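You operate a simulated robot arm through the tools that you are given. There is no shell and no other tool.

Carry out the task below with a simulated two-armed robot. There is one attempt and no reset: what you move stays moved.

Task
Shut the blue and red valves, vent the pot, zero the pot knob and wipe up the glue smear.
Fine: red valve before the yellow one; use the yellow sponge and put it back. What is to be rubbed or washed off counts as gone when no trace of it is left.

It is judged by the outcome, as a careful person would: the job done as asked, and still so three seconds after it is handed in. It fails if anything else is knocked over, pushed out of place, dropped, spilled or broken.

Robot
Two 7-joint arms with two-finger parallel grippers on one trunk that stands fixed in place. Base frame: the origin is at the foot of the trunk, x ahead of it, y to its left, z up. Lengths are in m, angles in rad, forces in N, time in s.
The left shoulder is at [0.071, 0.156, 1.28], the right one opposite. Payload 3.91 kg a hand.
Tool frame (each hand has its own): the origin (TCP) lies between the finger pads and is the grasp point; the fingertips stand 0.03 m ahead of it; z points along the fingers, y is the line along which they close. The gripper opens to 0.11 m. The fingers are 0.02 m wide and 0.01 m thick; the gripper's body (0.048 by 0.112 m) begins 0.055 m behind the TCP.
Orientation is that of the tool frame in the base frame, as a unit quaternion [w, x, y, z]. With the fingers straight down and closing along the base's y, the tool's x points along the base's -x, its y along +y and its z along -z.

Tools
- The arms move only by the tool step_arm. It takes "left_series", "right_series" or both (then of equal length, played together; a hand with none holds still); each is a list of rows, each an object of numbers (a shift or turn left out is 0, a gripper value left out holds the last): "ax", "ay", "az": the turn, a rotation vector about the base's x, y, z in rad; "x", "y", "z": the shift along the base's x, y, z in m; "fingers": the gripper command, from -1 (shut) to 1 (fully open), values between in proportion. In form: [{"ax": .., "ay": .., "az": .., "x": .., "y": .., "z": .., "fingers": ..}, ...]. A call has 1 to 20 rows; each row is the pose to reach, as a shift and turn from the pose commanded when the call began. Rows are played at 5 a second. More than 0.05 m and 0.15 rad between two rows, or a gripper value outside its range, and nothing of the call is played. Where a pose cannot be reached the arm comes as near as it can. A force on the tool above 40 N (or 10 N above the force at the start of the call, whichever is more), or a blocked arm, ends the call early, and 0.2 s more pass. Each finger travels about 0.108 m/s and halts on what it meets, pressing with about 26 N; the grip force reading is that of the motor and also rises with nothing between the fingers. The clock runs only during rows and for 0.2 s after the last one: add rows that repeat a pose to give the fingers time. It gives the time, the measured TCP pose, the force on the tool (base axes), the opening and the grip force at its end, in the units of the frame above (readings bear some noise), with the torque about the TCP (base axes, N m) and any sound that the robot's microphone picked up.
- Cameras (640 x 400 px; columns grow to the right, rows downward): "scene" is now at [0.1383, 0.027, 1.5359]; the picture's right is [0.29, -0.96, 0.00], its down [-0.29, -0.09, -0.95] and it looks along [0.91, 0.27, -0.31] (base axes); focal length 214 px, centre (320, 200). "left" rides on the left gripper at [0.072, -0.017, -0.103] in its tool frame; the picture's right is [0.23, 0.97, 0.00], its down [-0.76, 0.18, -0.62] and it looks along [-0.61, 0.14, 0.78] (tool axes); focal length 222 px, centre (320, 200). "right" rides on the right gripper at [0.072, 0.017, -0.103] in its tool frame; the picture's right is [-0.23, 0.97, 0.00], its down [-0.76, -0.18, -0.62] and it looks along [-0.61, -0.14, 0.78] (tool axes); focal length 222 px, centre (320, 200). There is no depth. A picture from a camera that has moved, and an enlarged one, comes with that camera's place and axes in the base frame and with its lens.
- grab_frame(camera): a new picture of that camera. It takes no simulated time.
- slide_trunk(by): slides the trunk up (or, below 0, down) by that many m; the arms and the scene camera ride with it, the base frame stays. It gives what a move gives, with no picture.
- head_to(pan, tilt): turns the head with the scene camera to pan (to the left, within 1.501 rad either way) and tilt (down, from -0.506 to 1.204), counted from straight ahead of the robot. It gives what a move gives.
- close_up(camera, box): a new picture of the part [left, top, right, bottom] of that camera's present view, enlarged. It takes no simulated time.
- finish_job(): hands the job in; it is judged then, once.

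Places have to be worked out from the pictures, the camera data and where the tool is seen. Open the grippers and draw the arms clear of the work before you hand the job in, unless the task says otherwise.

The tools are called after "Emit:" as a command line: name --argument value ..., lists and objects as JSON in quotes. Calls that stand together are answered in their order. step_arm: Moves the arms, as the interface text tells. Its arguments: {"type":"object","properties":{"left_series":{"type":"array","items":{"type":"object","properties":{"ax":{"type":"number"},"ay":{"type":"number"},"az":{"type":"number"},"x":{"type":"number"},"y":{"type":"number"},"z":{"type":"number"},"fingers":{"type":"number"}}}},"right_series":{"type":"array","items":{"type":"object","properties":{"ax":{"type":"number"},"ay":{"type":"number"},"az":{"type":"number"},"x":{"type":"number"},"y":{"type":"number"},"z":{"type":"number"},"fingers":{"type":"number"}}}}},"required":[]} The other tools are called the same way: slide_trunk (by) slides the trunk up or down; head_to (pan, tilt) turns the head that bears the scene camera; grab_frame (camera) takes a picture; close_up (camera, box) takes an enlarged picture of a part of a camera's view; finish_job () hands the job in.

At the start:

```text
t: 0.0
left_eef_pos: [0.5649, 0.4669, 1.4678]
left_orientation: [0.0, 0.0, 1.0, 0.0]
left_wrist_force: [0.5, -0.2, 0.6]
left_wrist_torque: [-0.02, 0.02, -0.02]
left_opening: 0.11
left_grasp_force: 0.0
right_eef_pos: [0.4439, -0.02, 1.5104]
right_orientation: [0.0, 0.0, 1.0, 0.0]
right_wrist_force: [-0.2, 0.2, -0.2]
right_wrist_torque: [-0.01, 0.03, -0.02]
right_opening: 0.1099
right_grasp_force: 0.1
trunk travel left (down, up): [-0.725, 0.215]
head pan, tilt: [0.29, 0.311]
```

scene: 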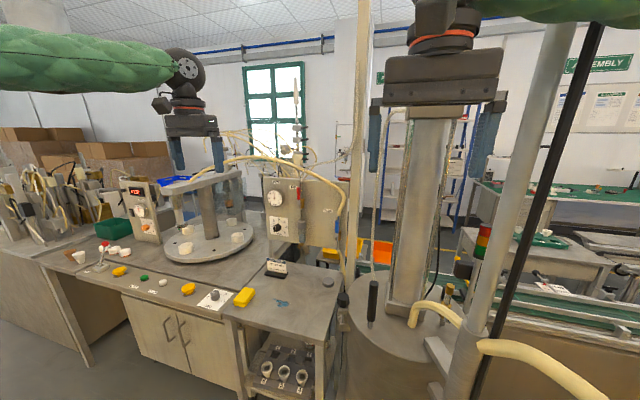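
right: 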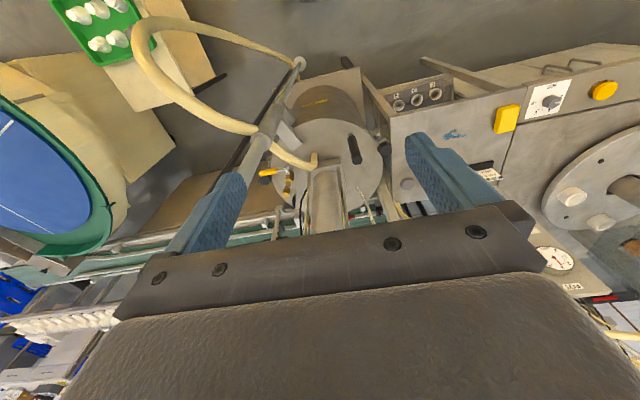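
left: 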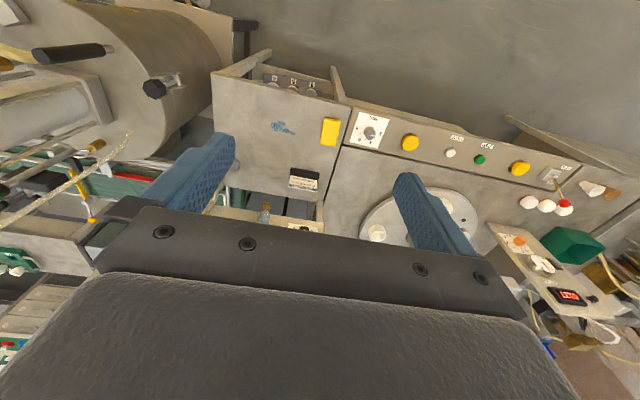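

The overview shows a bench with knobs, a yellow sponge, a blue smear, a gauge box and valve-like handles under the bench. I'll take enlarged views to identify everything.

Emit:
close_up --camera "scene" --box '[60, 180, 220, 320]'

Emit:
close_up --camera "scene" --box '[180, 240, 360, 400]'

Emit:
close_up --camera "scene" --box '[220, 150, 380, 290]'

Emit:
close_up --camera "left" --box '[200, 50, 420, 250]'

Emit:
close_up --camera "left" --box '[400, 120, 640, 330]'

Emit:
close_up --camera "right" --box '[240, 40, 440, 220]'

```text
2.86 times, centred on (140, 250) of scene
camera zoom: at [0.1383, 0.027, 1.5359], right [0.29, -0.96, 0.0], down [-0.29, -0.09, -0.95], along [0.91, 0.27, -0.31], focal length 613 px, centre (834, 57)
```

zoom: 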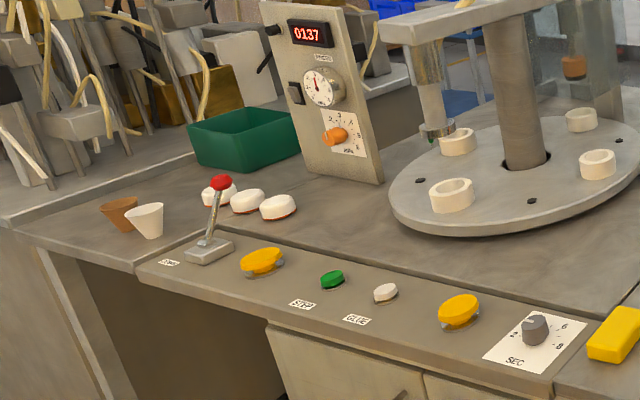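

```text
2.50 times, centred on (270, 320) of scene
camera zoom: at [0.1383, 0.027, 1.5359], right [0.29, -0.96, 0.0], down [-0.29, -0.09, -0.95], along [0.91, 0.27, -0.31], focal length 536 px, centre (445, -100)
```

zoom: 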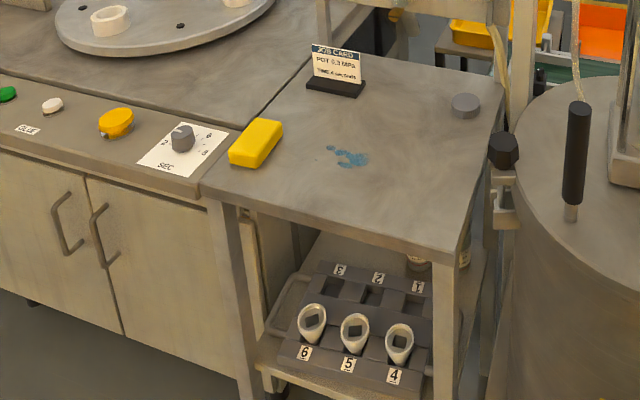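

```text
2.86 times, centred on (300, 220) of scene
camera zoom: at [0.1383, 0.027, 1.5359], right [0.29, -0.96, 0.0], down [-0.29, -0.09, -0.95], along [0.91, 0.27, -0.31], focal length 613 px, centre (377, 143)
```

zoom: 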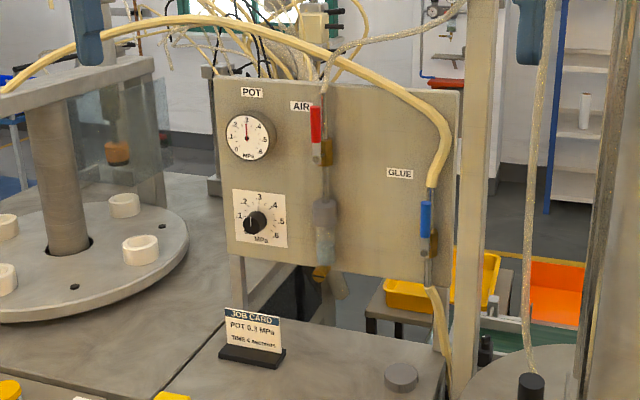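

```text
2.00 times, centred on (310, 150) of left
camera zoom: at [0.4926, 0.4502, 1.5689], right [-0.23, 0.97, 0.0], down [0.76, 0.18, 0.62], along [0.61, 0.14, -0.78], focal length 444 px, centre (340, 300)
```

zoom: 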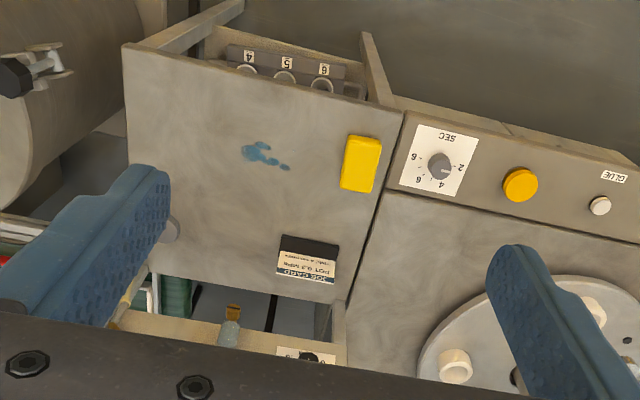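

```text
1.90 times, centred on (520, 225) of left
camera zoom: at [0.4926, 0.4502, 1.5689], right [-0.23, 0.97, 0.0], down [0.76, 0.18, 0.62], along [0.61, 0.14, -0.78], focal length 423 px, centre (-61, 152)
```

zoom: 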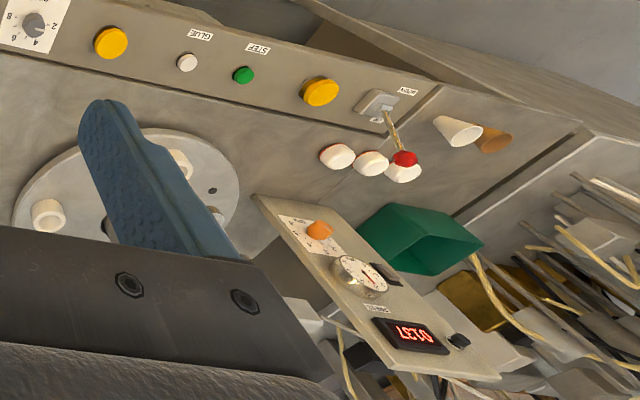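

```text
2.22 times, centred on (340, 130) of right
camera zoom: at [0.3715, -0.0033, 1.613], right [0.23, 0.97, 0.0], down [0.76, -0.18, 0.62], along [0.61, -0.14, -0.78], focal length 494 px, centre (276, 356)
```

zoom: 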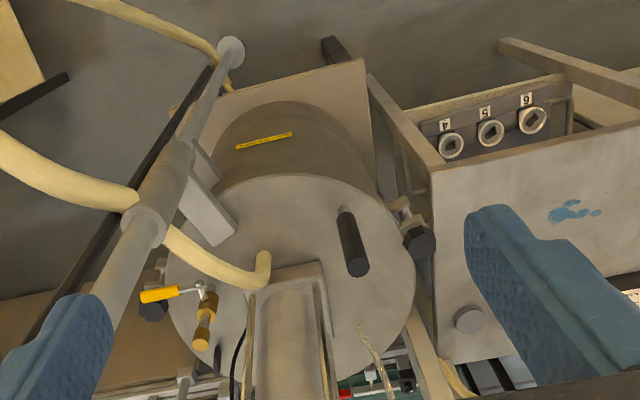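

I've identified the panel (POT gauge and knob, red AIR lever, blue GLUE lever) and a yellow-handled valve on the pot lid at roughly [0.67,-0.16,1.15]. I'll turn the head to see the pot area and the space on the right before moving the arms.

Emit:
head_to --pan -0.35 --tilt 0.5

Emit:
grab_frame --camera "scene"

Emit:
close_up --camera "scene" --box '[160, 120, 480, 320]'

```text
t: 1.0
left_eef_pos: [0.5647, 0.4668, 1.4668]
left_orientation: [0.0, 0.0, 1.0, 0.0]
left_wrist_force: [-0.2, -0.4, 0.1]
left_wrist_torque: [0.01, 0.02, 0.04]
left_opening: 0.1098
left_grasp_force: 0.1
right_eef_pos: [0.4433, -0.02, 1.5093]
right_orientation: [0.0, 0.0, 1.0, 0.0]
right_wrist_force: [0.0, 0.0, 0.7]
right_wrist_torque: [-0.03, -0.01, -0.01]
right_opening: 0.11
right_grasp_force: 0.0
trunk travel left (down, up): [-0.725, 0.215]
head pan, tilt: [-0.351, 0.499]
```

```text
taken
camera scene: at [0.1344, -0.031, 1.5186], right [-0.34, -0.94, 0.0], down [-0.45, 0.16, -0.88], along [0.82, -0.3, -0.48], focal length 214 px, centre (320, 200)
```

scene: 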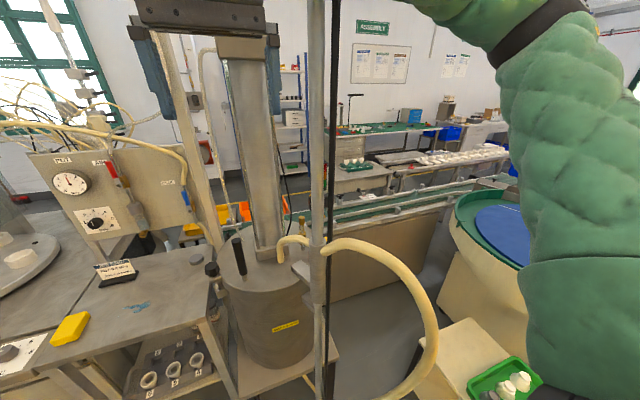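

```text
2.00 times, centred on (320, 220) of scene
camera zoom: at [0.1344, -0.031, 1.5186], right [-0.34, -0.94, 0.0], down [-0.45, 0.16, -0.88], along [0.82, -0.3, -0.48], focal length 429 px, centre (320, 160)
```

zoom: 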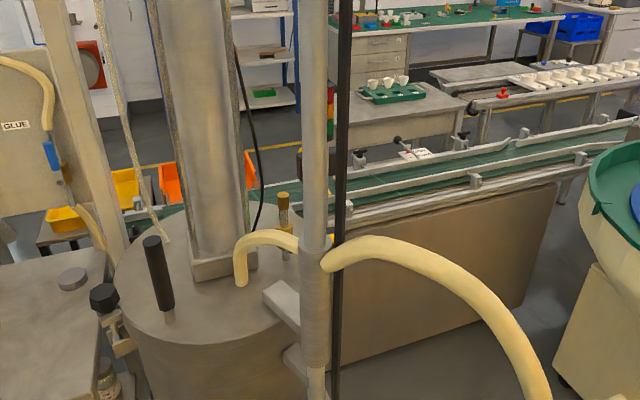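

The pole stands at about (0.54,-0.17), just in front of the yellow valve, and the column rises from the lid. I'll zoom in on the valve with the right camera and check the panel from here.

Emit:
close_up --camera "right" --box '[244, 150, 324, 200]'

Emit:
close_up --camera "scene" --box '[270, 200, 350, 250]'

Emit:
close_up --camera "scene" --box '[20, 130, 220, 260]'

```text
8.00 times, centred on (284, 175) of right
camera zoom: at [0.3715, -0.0033, 1.6129], right [0.23, 0.97, 0.0], down [0.76, -0.18, 0.62], along [0.61, -0.14, -0.78], focal length 1777 px, centre (608, 400)
```

zoom: 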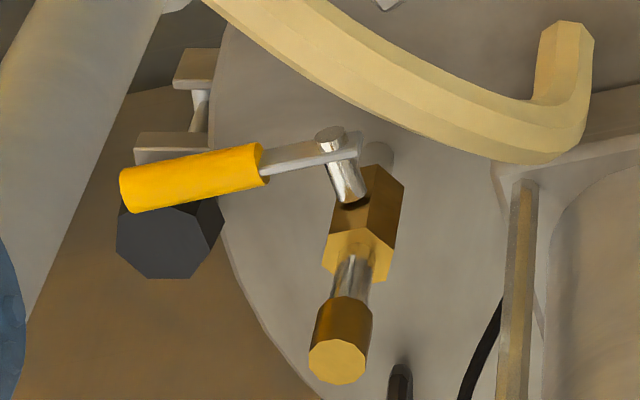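

```text
8.00 times, centred on (310, 225) of scene
camera zoom: at [0.1344, -0.031, 1.5186], right [-0.34, -0.94, 0.0], down [-0.45, 0.16, -0.88], along [0.82, -0.3, -0.48], focal length 1716 px, centre (400, 0)
```

zoom: 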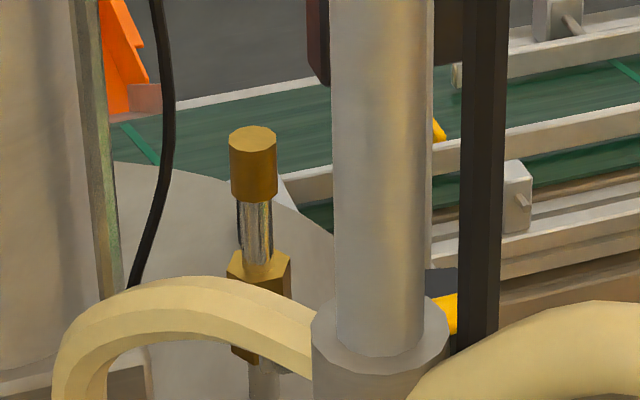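

```text
3.08 times, centred on (120, 195) of scene
camera zoom: at [0.1344, -0.031, 1.5186], right [-0.34, -0.94, 0.0], down [-0.45, 0.16, -0.88], along [0.82, -0.3, -0.48], focal length 660 px, centre (935, 215)
```

zoom: 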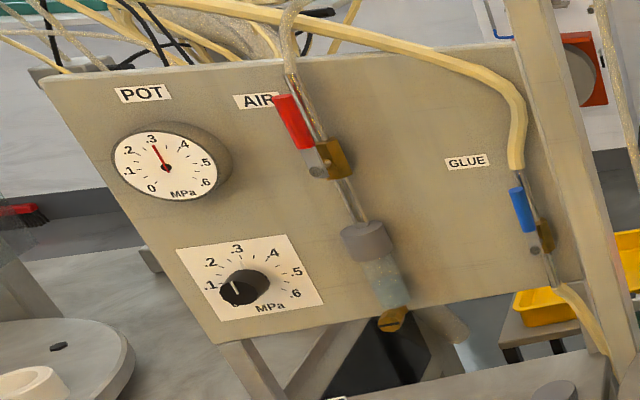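

The yellow valve has a vertical pipe, with its stem facing the robot and its lever horizontal to the right, so it is shut. I'll zoom further on the knob, the valves and the gauge.

Emit:
close_up --camera "scene" --box '[65, 195, 135, 240]'

Emit:
close_up --camera "scene" --box '[95, 150, 165, 195]'

Emit:
close_up --camera "scene" --box '[160, 170, 220, 210]'

Emit:
close_up --camera "scene" --box '[80, 250, 220, 345]'

```text
8.89 times, centred on (100, 218) of scene
camera zoom: at [0.1344, -0.031, 1.5186], right [-0.34, -0.94, 0.0], down [-0.45, 0.16, -0.88], along [0.82, -0.3, -0.48], focal length 1906 px, centre (2276, 44)
```

zoom: 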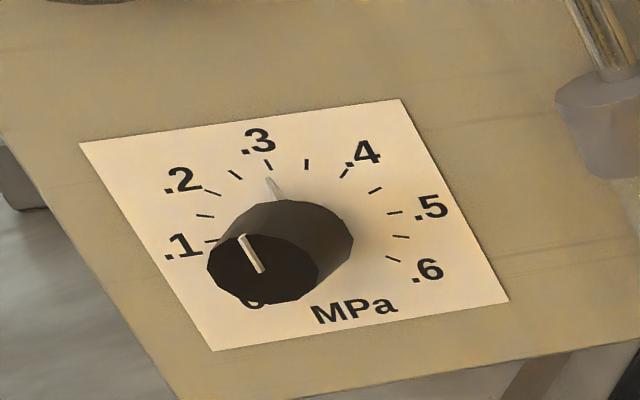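

```text
8.89 times, centred on (130, 172) of scene
camera zoom: at [0.1344, -0.031, 1.5186], right [-0.34, -0.94, 0.0], down [-0.45, 0.16, -0.88], along [0.82, -0.3, -0.48], focal length 1906 px, centre (2009, 444)
```

zoom: 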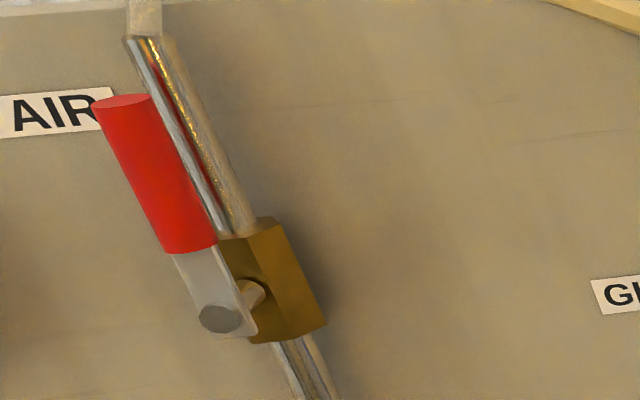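

```text
10.00 times, centred on (190, 190) of scene
camera zoom: at [0.1344, -0.031, 1.5186], right [-0.34, -0.94, 0.0], down [-0.45, 0.16, -0.88], along [0.82, -0.3, -0.48], focal length 2145 px, centre (1620, 300)
```

zoom: 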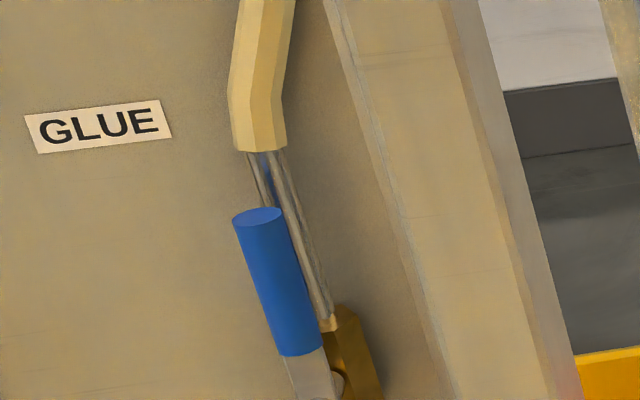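

```text
4.21 times, centred on (150, 298) of scene
camera zoom: at [0.1344, -0.031, 1.5186], right [-0.34, -0.94, 0.0], down [-0.45, 0.16, -0.88], along [0.82, -0.3, -0.48], focal length 903 px, centre (1036, -210)
```

zoom: 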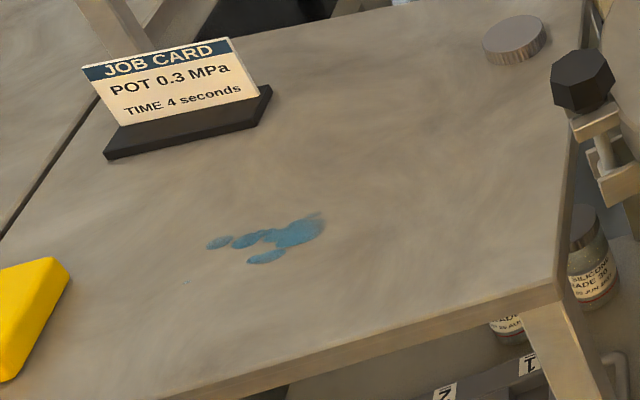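

The knob currently points at .3 and must be turned to 0 at the lower left. I'll check the pole and the black rod near the right hand before moving it.

Emit:
close_up --camera "right" --box '[120, 0, 360, 270]'

Emit:
head_to --pan -0.9 --tilt 0.5

Emit:
grab_frame --camera "scene"

```text
1.48 times, centred on (240, 135) of right
camera zoom: at [0.3715, -0.0033, 1.6129], right [0.23, 0.97, 0.0], down [0.76, -0.18, 0.62], along [0.61, -0.14, -0.78], focal length 329 px, centre (438, 296)
```

zoom: 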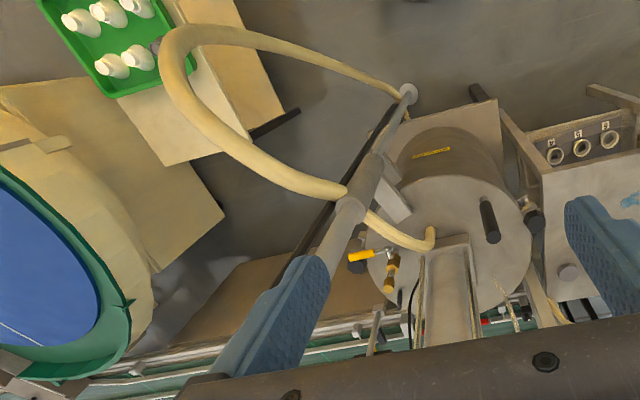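

```text
t: 2.0
left_eef_pos: [0.5651, 0.4668, 1.4653]
left_orientation: [0.0, -0.001, 1.0, 0.0]
left_wrist_force: [-0.3, -0.1, 0.3]
left_wrist_torque: [-0.02, 0.0, -0.01]
left_opening: 0.1099
left_grasp_force: 0.0
right_eef_pos: [0.4433, -0.0199, 1.509]
right_orientation: [0.0, 0.0, 1.0, 0.0]
right_wrist_force: [0.5, 0.7, -0.4]
right_wrist_torque: [-0.01, 0.02, -0.04]
right_opening: 0.11
right_grasp_force: 0.1
trunk travel left (down, up): [-0.725, 0.215]
head pan, tilt: [-0.901, 0.499]
```

```text
taken
camera scene: at [0.1055, -0.071, 1.5185], right [-0.78, -0.62, 0.0], down [-0.3, 0.37, -0.88], along [0.55, -0.69, -0.48], focal length 214 px, centre (320, 200)
```

scene: 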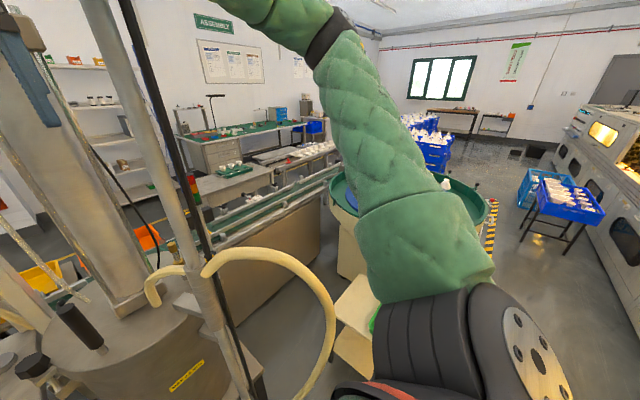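

The yellow lever's grip spans about y −0.20 to −0.255 at x≈0.67, z≈1.055, and it must swing up to open. I'll start at the panel by bringing the left hand to a forward-pitched pose (60° up from vertical) so its camera can view the panel.

Emit:
step_arm --left_series '[{"x": 0.02, "y": 0, "z": -0.02, "ay": -0.12}, {"x": 0.04, "y": -0.005, "z": -0.045, "ay": -0.24}, {"x": 0.06, "y": -0.01, "z": -0.07, "ay": -0.36}, {"x": 0.08, "y": -0.02, "z": -0.095, "ay": -0.48}, {"x": 0.1, "y": -0.025, "z": -0.12, "ay": -0.6}, {"x": 0.12, "y": -0.03, "z": -0.145, "ay": -0.72}, {"x": 0.14, "y": -0.035, "z": -0.17, "ay": -0.84}, {"x": 0.16, "y": -0.04, "z": -0.195, "ay": -0.96}, {"x": 0.18, "y": -0.045, "z": -0.215, "ay": -1.05, "fingers": -1}, {"x": 0.18, "y": -0.045, "z": -0.215, "ay": -1.05, "fingers": -1}, {"x": 0.18, "y": -0.045, "z": -0.215, "ay": -1.05, "fingers": -1}, {"x": 0.18, "y": -0.045, "z": -0.215, "ay": -1.05, "fingers": -1}]'

Emit:
grab_frame --camera "left"

Emit:
head_to --pan 0.3 --tilt 0.45

Emit:
grab_frame --camera "scene"

```text
t: 4.6
left_eef_pos: [0.7445, 0.4215, 1.2523]
left_orientation: [0.501, 0.0, 0.866, -0.001]
left_wrist_force: [0.9, 0.1, 0.4]
left_wrist_torque: [0.02, 0.02, -0.01]
left_opening: 0.0001
left_grasp_force: 26.3
right_eef_pos: [0.4434, -0.0187, 1.5098]
right_orientation: [0.0, 0.001, 1.0, 0.001]
right_wrist_force: [0.6, 0.1, -0.1]
right_wrist_torque: [-0.01, -0.04, -0.04]
right_opening: 0.1098
right_grasp_force: 0.0
trunk travel left (down, up): [-0.725, 0.215]
head pan, tilt: [-0.901, 0.499]
```

```text
taken
camera left: at [0.6194, 0.4047, 1.2392], right [-0.11, 0.97, -0.2], down [-0.16, 0.18, 0.97], along [0.98, 0.14, 0.14], focal length 222 px, centre (320, 200)
```

left: 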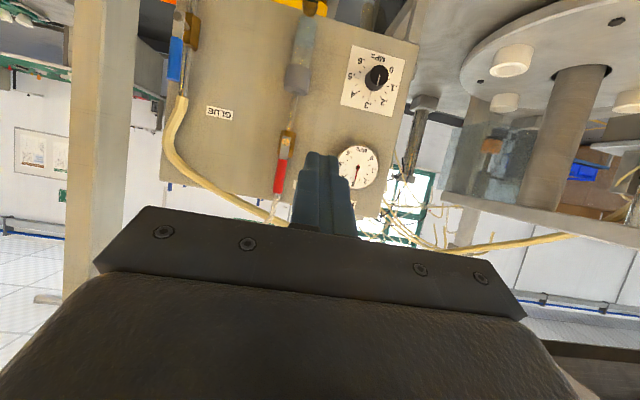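

```text
t: 6.0
left_eef_pos: [0.7459, 0.4207, 1.2525]
left_orientation: [0.5, 0.0, 0.866, 0.0]
left_wrist_force: [0.1, 0.3, -0.1]
left_wrist_torque: [0.04, 0.0, 0.02]
left_opening: 0.0001
left_grasp_force: 26.1
right_eef_pos: [0.4438, -0.0185, 1.5087]
right_orientation: [0.001, 0.0, 1.0, 0.0]
right_wrist_force: [-0.7, 0.7, -0.5]
right_wrist_torque: [0.01, 0.01, 0.03]
right_opening: 0.1097
right_grasp_force: 0.0
trunk travel left (down, up): [-0.725, 0.215]
head pan, tilt: [0.3, 0.45]
```

```text
taken
camera scene: at [0.1368, 0.0273, 1.523], right [0.29, -0.96, 0.0], down [-0.42, -0.13, -0.9], along [0.86, 0.27, -0.44], focal length 214 px, centre (320, 200)
```

scene: 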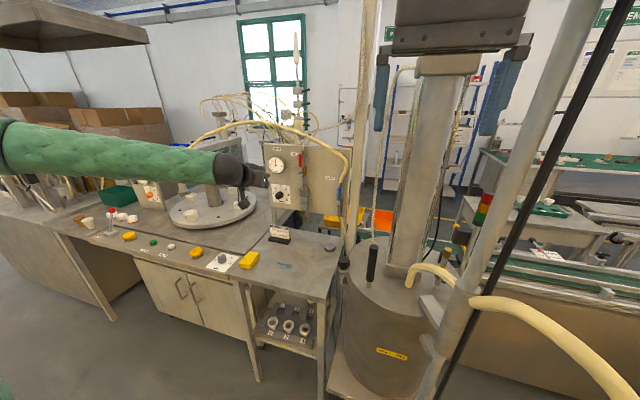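

The left camera now sees the panel (inverted). I'll zoom on the dial, the red valve and the blue valve for measurement.

Emit:
close_up --camera "left" --box '[335, 40, 415, 120]'

Emit:
close_up --camera "left" --box '[250, 60, 350, 220]'

Emit:
close_up --camera "left" --box '[130, 0, 250, 120]'

Emit:
close_up --camera "scene" --box '[200, 110, 360, 280]'

```text
5.00 times, centred on (375, 80) of left
camera zoom: at [0.6191, 0.4046, 1.2394], right [-0.11, 0.97, -0.2], down [-0.16, 0.18, 0.97], along [0.98, 0.14, 0.14], focal length 1111 px, centre (45, 800)
```

zoom: 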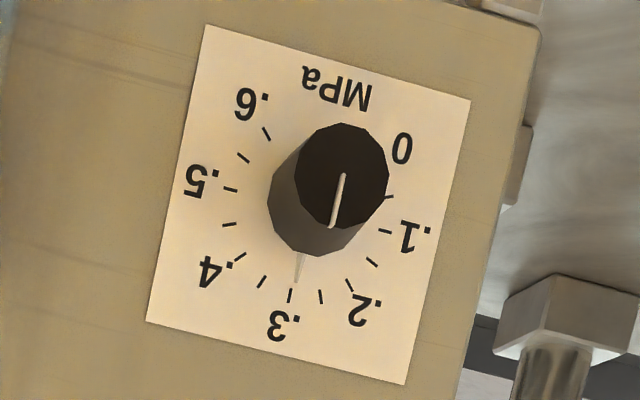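

```text
2.50 times, centred on (300, 140) of left
camera zoom: at [0.6191, 0.4046, 1.2394], right [-0.11, 0.97, -0.2], down [-0.16, 0.18, 0.97], along [0.98, 0.14, 0.14], focal length 555 px, centre (370, 350)
```

zoom: 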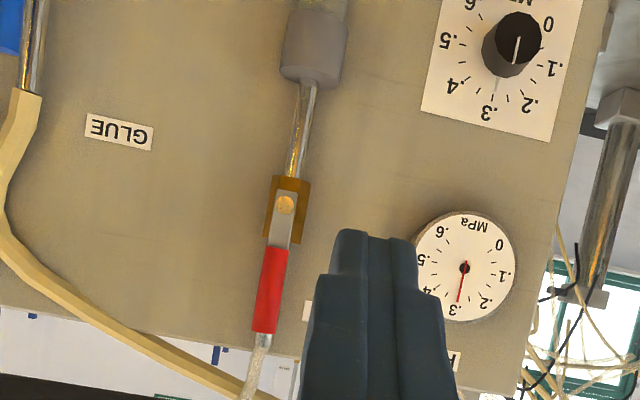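

```text
3.33 times, centred on (190, 60) of left
camera zoom: at [0.6191, 0.4046, 1.2394], right [-0.11, 0.97, -0.2], down [-0.16, 0.18, 0.97], along [0.98, 0.14, 0.14], focal length 740 px, centre (753, 667)
```

zoom: 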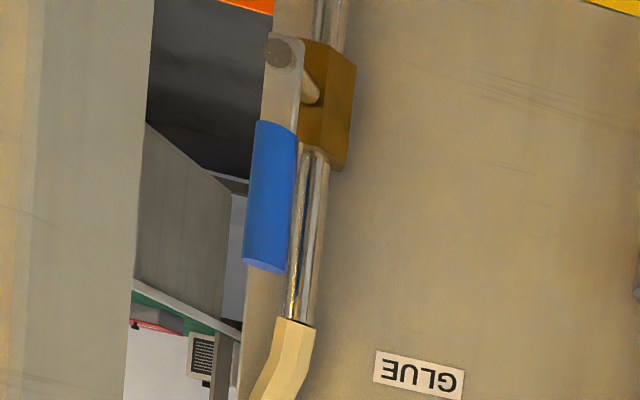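

```text
2.35 times, centred on (280, 195) of scene
camera zoom: at [0.1368, 0.0273, 1.523], right [0.29, -0.96, 0.0], down [-0.42, -0.13, -0.9], along [0.86, 0.27, -0.44], focal length 505 px, centre (414, 212)
```

zoom: 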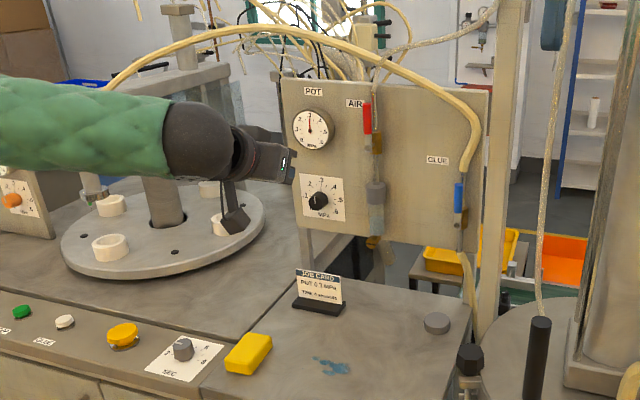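

Estimates so far: panel face at x≈1.026, knob axis at (y 0.512, z 1.072) with its top at x≈0.996, and red lever pivot at [0.986,0.385,1.211] with its grip at z 1.24–1.295. I'll bring the closed left fingertips to the left side of the red grip, keeping clearance.

Emit:
step_arm --left_series '[{"x": 0.04, "y": 0.005, "z": 0.008}, {"x": 0.08, "y": 0.01, "z": 0.016}, {"x": 0.12, "y": 0.01, "z": 0.024}, {"x": 0.16, "y": 0.01, "z": 0.032}, {"x": 0.19, "y": 0.01, "z": 0.032}, {"x": 0.19, "y": 0.01, "z": 0.032}]'

Emit:
grab_frame --camera "left"

Emit:
close_up --camera "scene" --box '[230, 120, 350, 220]'

```text
t: 7.4
left_eef_pos: [0.9363, 0.4313, 1.2838]
left_orientation: [0.502, 0.0, 0.865, 0.0]
left_wrist_force: [0.5, 0.0, -0.2]
left_wrist_torque: [0.05, 0.01, -0.01]
left_opening: 0.0
left_grasp_force: 26.4
right_eef_pos: [0.4423, -0.02, 1.5102]
right_orientation: [0.0, 0.0, 1.0, -0.001]
right_wrist_force: [-0.3, -0.1, -0.9]
right_wrist_torque: [0.0, 0.0, -0.02]
right_opening: 0.11
right_grasp_force: 0.1
trunk travel left (down, up): [-0.725, 0.215]
head pan, tilt: [0.3, 0.45]
```

```text
taken
camera left: at [0.8103, 0.4148, 1.2717], right [-0.11, 0.97, -0.2], down [-0.16, 0.18, 0.97], along [0.98, 0.14, 0.14], focal length 222 px, centre (320, 200)
```

left: 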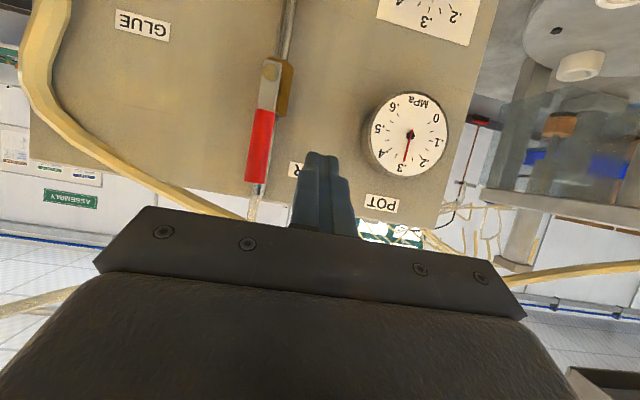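

```text
4.00 times, centred on (290, 170) of scene
camera zoom: at [0.1359, 0.0278, 1.5231], right [0.3, -0.96, 0.0], down [-0.42, -0.13, -0.9], along [0.86, 0.27, -0.44], focal length 858 px, centre (440, 320)
```

zoom: 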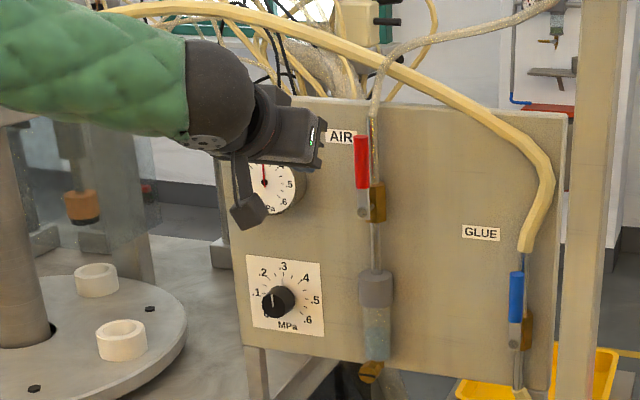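

The new view confirms the red grip's end at [0.989,0.387,1.293] and its pivot at z≈1.211. I'll move in beside the grip and begin a clockwise push to about 30°, checking force.

Emit:
step_arm --left_series '[{"x": 0.02, "y": -0.006, "z": 0.001}, {"x": 0.036, "y": -0.013, "z": 0.0017}, {"x": 0.036, "y": -0.02, "z": 0.0017}, {"x": 0.036, "y": -0.0278, "z": 0.0017}, {"x": 0.036, "y": -0.0365, "z": 0.0032}, {"x": 0.036, "y": -0.0452, "z": 0.0042}, {"x": 0.036, "y": -0.054, "z": 0.0034}, {"x": 0.036, "y": -0.0627, "z": 0.002}]'

Emit:
grab_frame --camera "left"

Emit:
close_up --camera "scene" --box '[230, 120, 350, 220]'

```text
t: 9.2
left_eef_pos: [0.9723, 0.3689, 1.2856]
left_orientation: [0.502, 0.0, 0.865, 0.001]
left_wrist_force: [0.4, 1.8, -0.3]
left_wrist_torque: [0.06, -0.01, 0.0]
left_opening: 0.0
left_grasp_force: 25.6
right_eef_pos: [0.4442, -0.0196, 1.5094]
right_orientation: [-0.001, 0.001, 1.0, -0.001]
right_wrist_force: [-0.4, -0.1, 0.4]
right_wrist_torque: [0.01, 0.02, -0.01]
right_opening: 0.1101
right_grasp_force: 0.1
trunk travel left (down, up): [-0.725, 0.215]
head pan, tilt: [0.3, 0.45]
```

```text
taken
camera left: at [0.8461, 0.3516, 1.273], right [-0.11, 0.97, -0.2], down [-0.16, 0.18, 0.97], along [0.98, 0.14, 0.14], focal length 222 px, centre (320, 200)
```

left: 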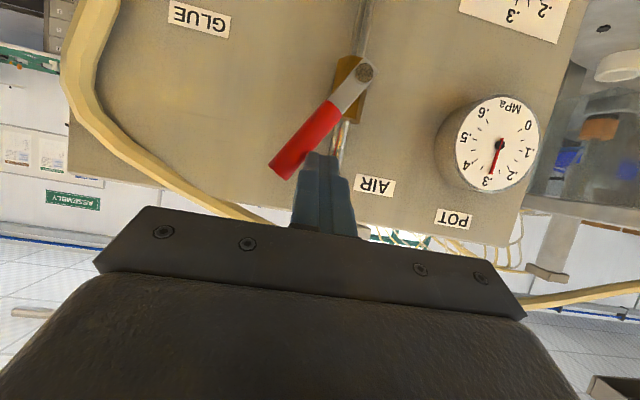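

```text
4.00 times, centred on (290, 170) of scene
camera zoom: at [0.137, 0.0273, 1.523], right [0.3, -0.96, 0.0], down [-0.42, -0.13, -0.9], along [0.86, 0.27, -0.44], focal length 858 px, centre (440, 320)
```

zoom: 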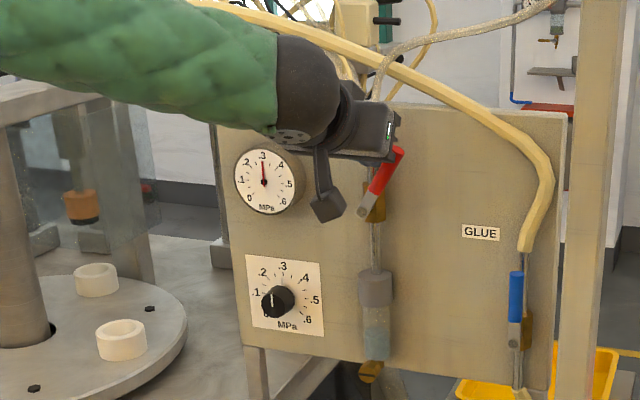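

The red lever turns clockwise easily with about 2 N. I'll continue the arc to 90° and slightly beyond to find the stop.

Emit:
step_arm --left_series '[{"x": 0, "y": -0.0082, "z": -0.0028}, {"x": 0, "y": -0.0164, "z": -0.0066}, {"x": 0, "y": -0.0236, "z": -0.0115}, {"x": 0, "y": -0.0304, "z": -0.0172}, {"x": 0, "y": -0.036, "z": -0.024}, {"x": 0, "y": -0.0412, "z": -0.0311}, {"x": 0, "y": -0.045, "z": -0.039}, {"x": 0, "y": -0.0481, "z": -0.0473}, {"x": 0, "y": -0.0485, "z": -0.0505}]'

Emit:
grab_frame --camera "left"

Emit:
close_up --camera "scene" --box '[230, 120, 350, 220]'

```text
t: 11.2
left_eef_pos: [0.9705, 0.3194, 1.2351]
left_orientation: [0.5, 0.0, 0.866, 0.0]
left_wrist_force: [-0.8, 0.2, -0.2]
left_wrist_torque: [0.0, 0.01, -0.02]
left_opening: 0.0
left_grasp_force: 26.3
right_eef_pos: [0.4429, -0.0199, 1.509]
right_orientation: [0.0, 0.0, 1.0, 0.0]
right_wrist_force: [-0.3, -0.1, -0.4]
right_wrist_torque: [0.05, 0.02, 0.02]
right_opening: 0.1101
right_grasp_force: 0.1
trunk travel left (down, up): [-0.725, 0.215]
head pan, tilt: [0.3, 0.45]
```

```text
taken
camera left: at [0.845, 0.3034, 1.2226], right [-0.11, 0.97, -0.2], down [-0.16, 0.18, 0.97], along [0.98, 0.14, 0.14], focal length 222 px, centre (320, 200)
```

left: 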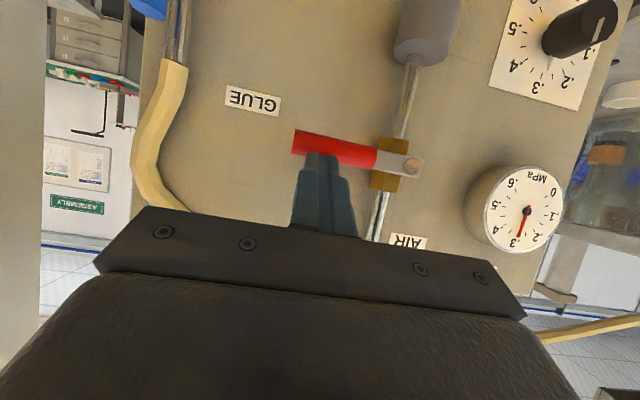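

```text
4.00 times, centred on (290, 170) of scene
camera zoom: at [0.1366, 0.0273, 1.523], right [0.3, -0.96, 0.0], down [-0.42, -0.13, -0.9], along [0.86, 0.27, -0.44], focal length 858 px, centre (440, 320)
```

zoom: 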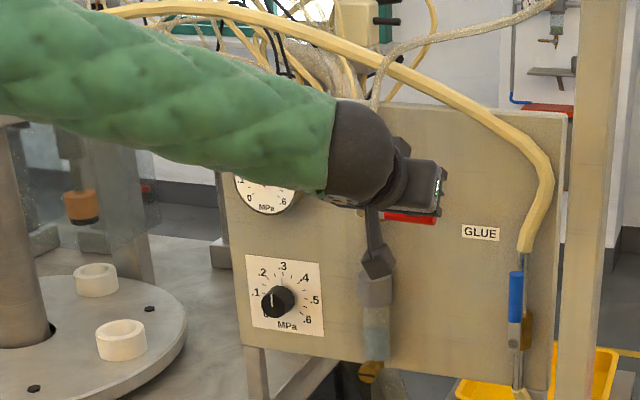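

The lever looks horizontal. I'll press 4 mm more to check whether it is at its stop.

Emit:
step_arm --left_series '[{"z": -0.002}, {"z": -0.004}, {"z": -0.004}]'

Emit:
close_up --camera "left" --box '[250, 100, 450, 225]'

```text
t: 12.0
left_eef_pos: [0.9694, 0.3214, 1.2343]
left_orientation: [0.501, 0.0, 0.866, 0.0]
left_wrist_force: [-6.0, -1.3, 8.8]
left_wrist_torque: [0.06, -0.06, -0.03]
left_opening: 0.0001
left_grasp_force: 26.4
right_eef_pos: [0.4416, -0.021, 1.5095]
right_orientation: [0.0, 0.001, 1.0, 0.0]
right_wrist_force: [0.0, -0.2, 0.5]
right_wrist_torque: [0.02, -0.02, 0.0]
right_opening: 0.11
right_grasp_force: 0.0
trunk travel left (down, up): [-0.725, 0.215]
head pan, tilt: [0.3, 0.45]
```

```text
3.20 times, centred on (350, 162) of left
camera zoom: at [0.8439, 0.3036, 1.2202], right [-0.11, 0.97, -0.2], down [-0.16, 0.18, 0.97], along [0.98, 0.14, 0.14], focal length 711 px, centre (224, 320)
```

zoom: 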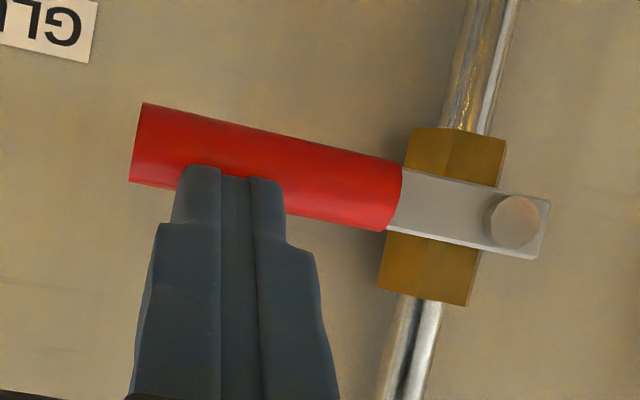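

The lever resists with about 9 N, so the red valve is at its shut stop. I'll lift off, retreat, and bring the hand near the blue valve (pivot ≈[0.987,0.208,1.072], grip top z≈1.156) to inspect it and the post beside it.

Emit:
step_arm --left_series '[{"z": 0.012}, {"x": -0.03, "z": 0.02}, {"x": -0.07, "z": 0.02}, {"x": -0.09, "y": -0.02, "z": -0.005}, {"x": -0.09, "y": -0.04, "z": -0.035}, {"x": -0.09, "y": -0.06, "z": -0.065}, {"x": -0.09, "y": -0.065, "z": -0.075}, {"x": -0.09, "y": -0.065, "z": -0.075}]'

Emit:
grab_frame --camera "left"

Emit:
close_up --camera "scene" --box '[230, 120, 370, 240]'

```text
t: 13.8
left_eef_pos: [0.8806, 0.254, 1.1566]
left_orientation: [0.502, 0.0, 0.865, -0.001]
left_wrist_force: [-0.3, 0.5, -0.5]
left_wrist_torque: [-0.01, 0.0, -0.01]
left_opening: 0.0
left_grasp_force: 26.1
right_eef_pos: [0.4431, -0.021, 1.5095]
right_orientation: [0.0, 0.0, 1.0, 0.001]
right_wrist_force: [-0.1, 0.4, -0.6]
right_wrist_torque: [0.01, -0.02, 0.02]
right_opening: 0.11
right_grasp_force: 0.2
trunk travel left (down, up): [-0.725, 0.215]
head pan, tilt: [0.3, 0.45]
```

```text
taken
camera left: at [0.7548, 0.2379, 1.1447], right [-0.11, 0.97, -0.2], down [-0.16, 0.18, 0.97], along [0.98, 0.14, 0.14], focal length 222 px, centre (320, 200)
```

left: 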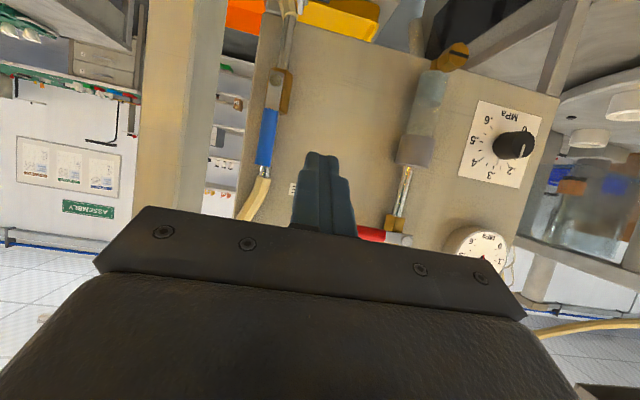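

```text
3.33 times, centred on (300, 180) of scene
camera zoom: at [0.1365, 0.0273, 1.523], right [0.3, -0.96, 0.0], down [-0.42, -0.13, -0.9], along [0.86, 0.27, -0.44], focal length 715 px, centre (387, 267)
```

zoom: 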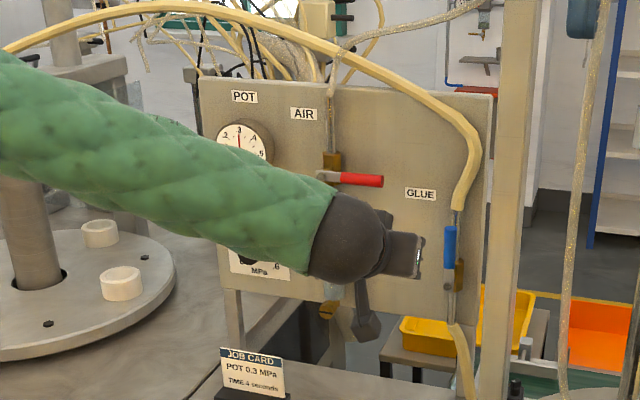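

Red is fully horizontal. I'll zoom in on the blue valve and the post to check the clearance for a clockwise swing.

Emit:
close_up --camera "left" --box '[120, 0, 340, 220]'

Emit:
close_up --camera "scene" --box '[310, 160, 370, 220]'

```text
1.82 times, centred on (230, 110) of left
camera zoom: at [0.7548, 0.2379, 1.1447], right [-0.11, 0.97, -0.2], down [-0.16, 0.18, 0.97], along [0.98, 0.14, 0.14], focal length 404 px, centre (484, 364)
```

zoom: 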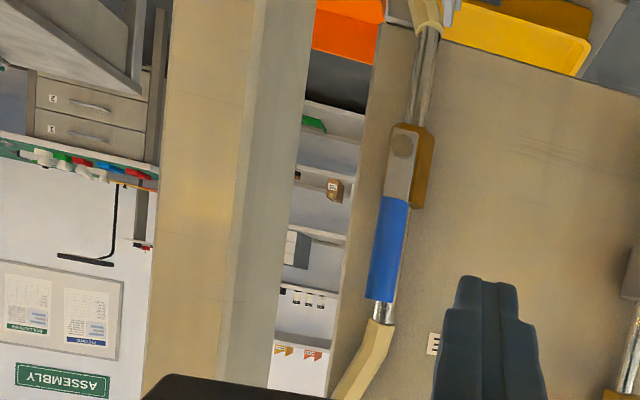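

```text
6.67 times, centred on (340, 190) of scene
camera zoom: at [0.1365, 0.0273, 1.523], right [0.3, -0.96, 0.0], down [-0.42, -0.13, -0.9], along [0.86, 0.27, -0.44], focal length 1430 px, centre (187, 267)
```

zoom: 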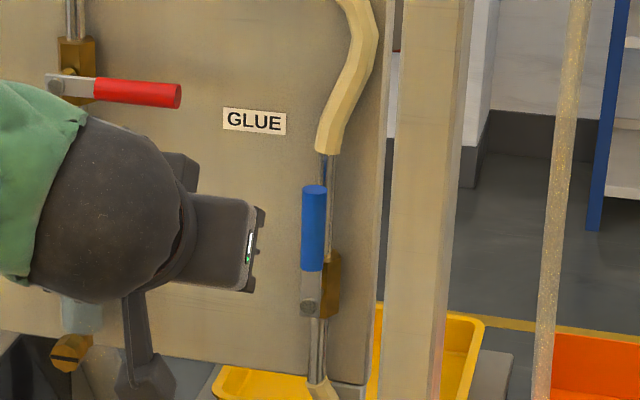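

The post's left face sits at y≈0.148 and starts at x≈0.946, so it would block a clockwise swing of the blue lever. Blue therefore has to swing to the left (+y), and I'll roll the hand 90° so its narrow side fits between lever and post.

Emit:
step_arm --left_series '[{"ax": 0.124, "az": -0.0714}, {"ax": 0.248, "az": -0.1427}, {"ax": 0.371, "az": -0.214}, {"ax": 0.495, "az": -0.2855}, {"ax": 0.619, "az": -0.357}, {"ax": 0.743, "az": -0.428}, {"ax": 0.867, "az": -0.4995}, {"ax": 0.99, "az": -0.571}, {"ax": 1.114, "az": -0.642}, {"ax": 1.238, "az": -0.7137}, {"ax": 1.36, "az": -0.785}, {"ax": 1.36, "az": -0.785}]'

Emit:
grab_frame --camera "left"

Emit:
close_up --camera "scene" --box '[230, 120, 370, 240]'

```text
t: 16.4
left_eef_pos: [0.8809, 0.2554, 1.1556]
left_orientation: [0.354, 0.613, 0.612, 0.352]
left_wrist_force: [0.5, -1.0, 0.0]
left_wrist_torque: [-0.01, 0.01, 0.0]
left_opening: 0.0001
left_grasp_force: 25.7
right_eef_pos: [0.443, -0.0196, 1.5092]
right_orientation: [0.0, 0.0, 1.0, 0.0]
right_wrist_force: [-0.1, 0.7, -0.1]
right_wrist_torque: [0.02, 0.02, 0.02]
right_opening: 0.1099
right_grasp_force: 0.0
trunk travel left (down, up): [-0.725, 0.215]
head pan, tilt: [0.3, 0.45]
```

```text
taken
camera left: at [0.7835, 0.3283, 1.1918], right [0.49, 0.23, 0.84], down [-0.45, -0.76, 0.47], along [0.75, -0.61, -0.27], focal length 222 px, centre (320, 200)
```

left: 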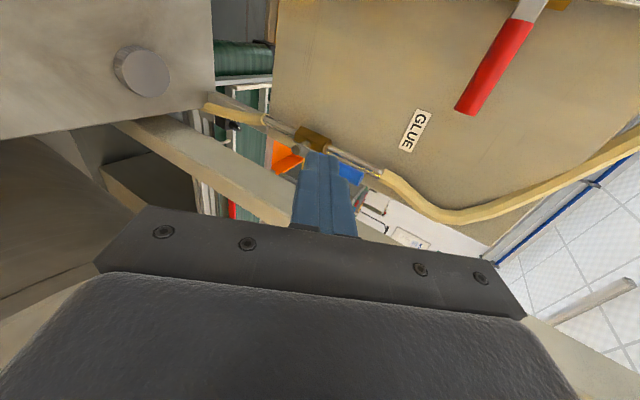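

```text
3.33 times, centred on (300, 180) of scene
camera zoom: at [0.1369, 0.0271, 1.523], right [0.3, -0.96, 0.0], down [-0.42, -0.13, -0.9], along [0.86, 0.27, -0.44], focal length 715 px, centre (387, 267)
```

zoom: 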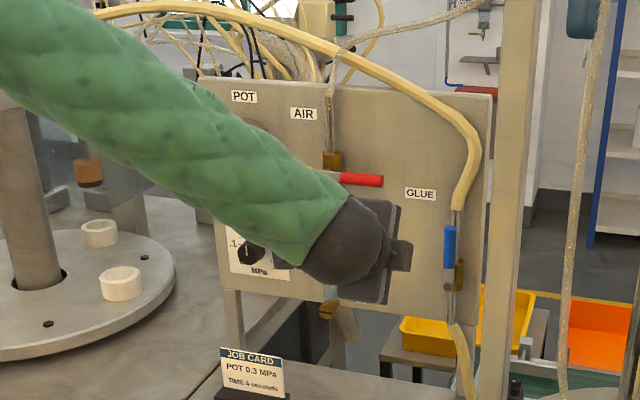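

The roll is done. I'll move to the right side of the blue grip and then forward into the gap between grip and post.

Emit:
step_arm --left_series '[{"y": -0.025, "z": -0.003}, {"y": -0.05, "z": -0.007}, {"y": -0.073, "z": -0.0096}, {"x": 0.02, "y": -0.0739, "z": -0.0096}, {"x": 0.045, "y": -0.0739, "z": -0.0096}, {"x": 0.045, "y": -0.0739, "z": -0.0096}]'

Emit:
grab_frame --camera "left"

Emit:
close_up --camera "scene" --box '[300, 150, 370, 220]'

```text
t: 17.8
left_eef_pos: [0.927, 0.1819, 1.1468]
left_orientation: [0.354, 0.613, 0.612, 0.353]
left_wrist_force: [-1.3, -0.6, 0.5]
left_wrist_torque: [-0.02, -0.01, 0.01]
left_opening: 0.0003
left_grasp_force: 25.5
right_eef_pos: [0.443, -0.0206, 1.5107]
right_orientation: [0.0, 0.0, 1.0, 0.0]
right_wrist_force: [0.6, -0.7, -0.2]
right_wrist_torque: [-0.06, 0.0, -0.03]
right_opening: 0.1101
right_grasp_force: 0.0
trunk travel left (down, up): [-0.725, 0.215]
head pan, tilt: [0.3, 0.45]
```

```text
taken
camera left: at [0.8277, 0.2543, 1.1823], right [0.49, 0.23, 0.84], down [-0.45, -0.76, 0.47], along [0.75, -0.61, -0.27], focal length 222 px, centre (320, 200)
```

left: 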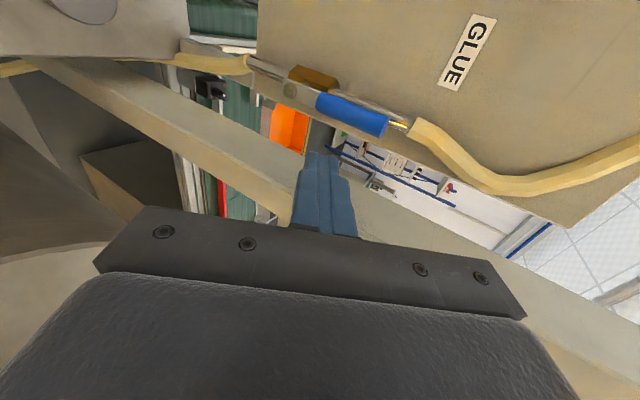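

```text
5.71 times, centred on (335, 185) of scene
camera zoom: at [0.1361, 0.0271, 1.5231], right [0.3, -0.96, 0.0], down [-0.42, -0.13, -0.9], along [0.86, 0.27, -0.44], focal length 1226 px, centre (234, 286)
```

zoom: 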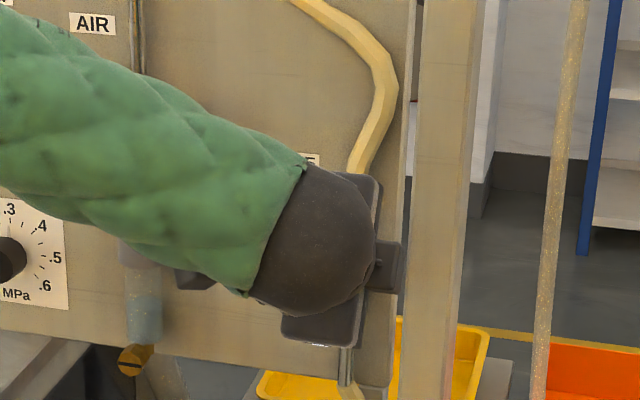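

The grip's end reads at [0.989,0.2095,1.154], matching my estimate, and the fingertips are clear of the post. I'll go forward to x≈0.968 and push the lever left to about 30°.

Emit:
step_arm --left_series '[{"x": 0.02, "y": 0, "z": -0.0005}, {"x": 0.041, "y": 0, "z": -0.0005}, {"x": 0.041, "y": 0.004, "z": -0.0005}, {"x": 0.041, "y": 0.008, "z": -0.0005}, {"x": 0.041, "y": 0.0165, "z": 0.0012}, {"x": 0.041, "y": 0.025, "z": 0.0023}, {"x": 0.041, "y": 0.034, "z": 0.002}, {"x": 0.041, "y": 0.0426, "z": 0.0005}]'

Emit:
grab_frame --camera "left"

Emit:
close_up --camera "scene" --box '[300, 150, 370, 220]'

```text
t: 19.6
left_eef_pos: [0.9659, 0.2247, 1.1481]
left_orientation: [0.355, 0.613, 0.612, 0.352]
left_wrist_force: [-0.9, -0.9, -0.6]
left_wrist_torque: [-0.03, -0.02, 0.01]
left_opening: 0.0
left_grasp_force: 26.2
right_eef_pos: [0.4435, -0.0193, 1.5097]
right_orientation: [0.0, 0.0, 1.0, 0.0]
right_wrist_force: [0.0, -0.2, -0.1]
right_wrist_torque: [0.0, -0.01, 0.02]
right_opening: 0.1099
right_grasp_force: 0.0
trunk travel left (down, up): [-0.725, 0.215]
head pan, tilt: [0.3, 0.45]
```

```text
taken
camera left: at [0.8685, 0.2976, 1.1826], right [0.49, 0.23, 0.84], down [-0.45, -0.76, 0.47], along [0.75, -0.61, -0.27], focal length 222 px, centre (320, 200)
```

left: 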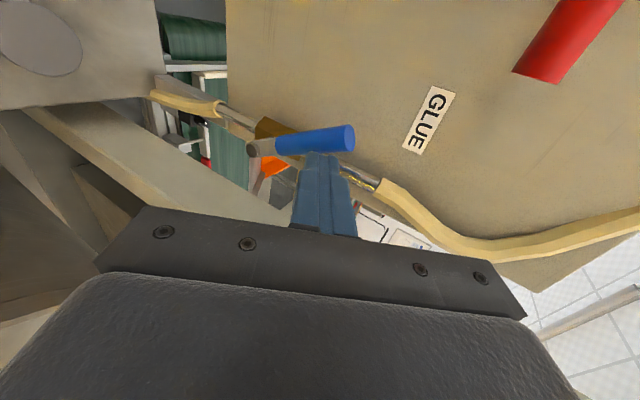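

```text
5.71 times, centred on (335, 185) of scene
camera zoom: at [0.1369, 0.0275, 1.523], right [0.3, -0.96, 0.0], down [-0.42, -0.13, -0.9], along [0.86, 0.27, -0.44], focal length 1226 px, centre (234, 286)
```

zoom: 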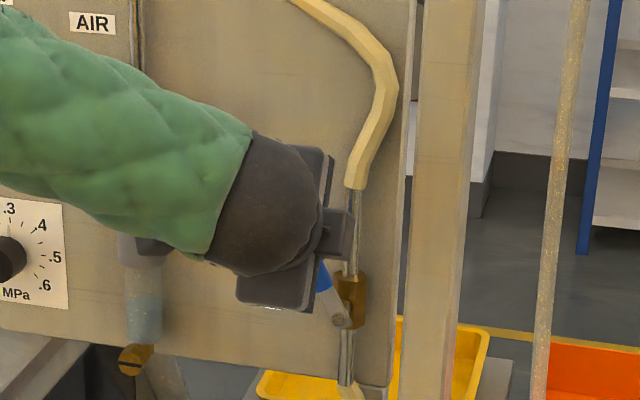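

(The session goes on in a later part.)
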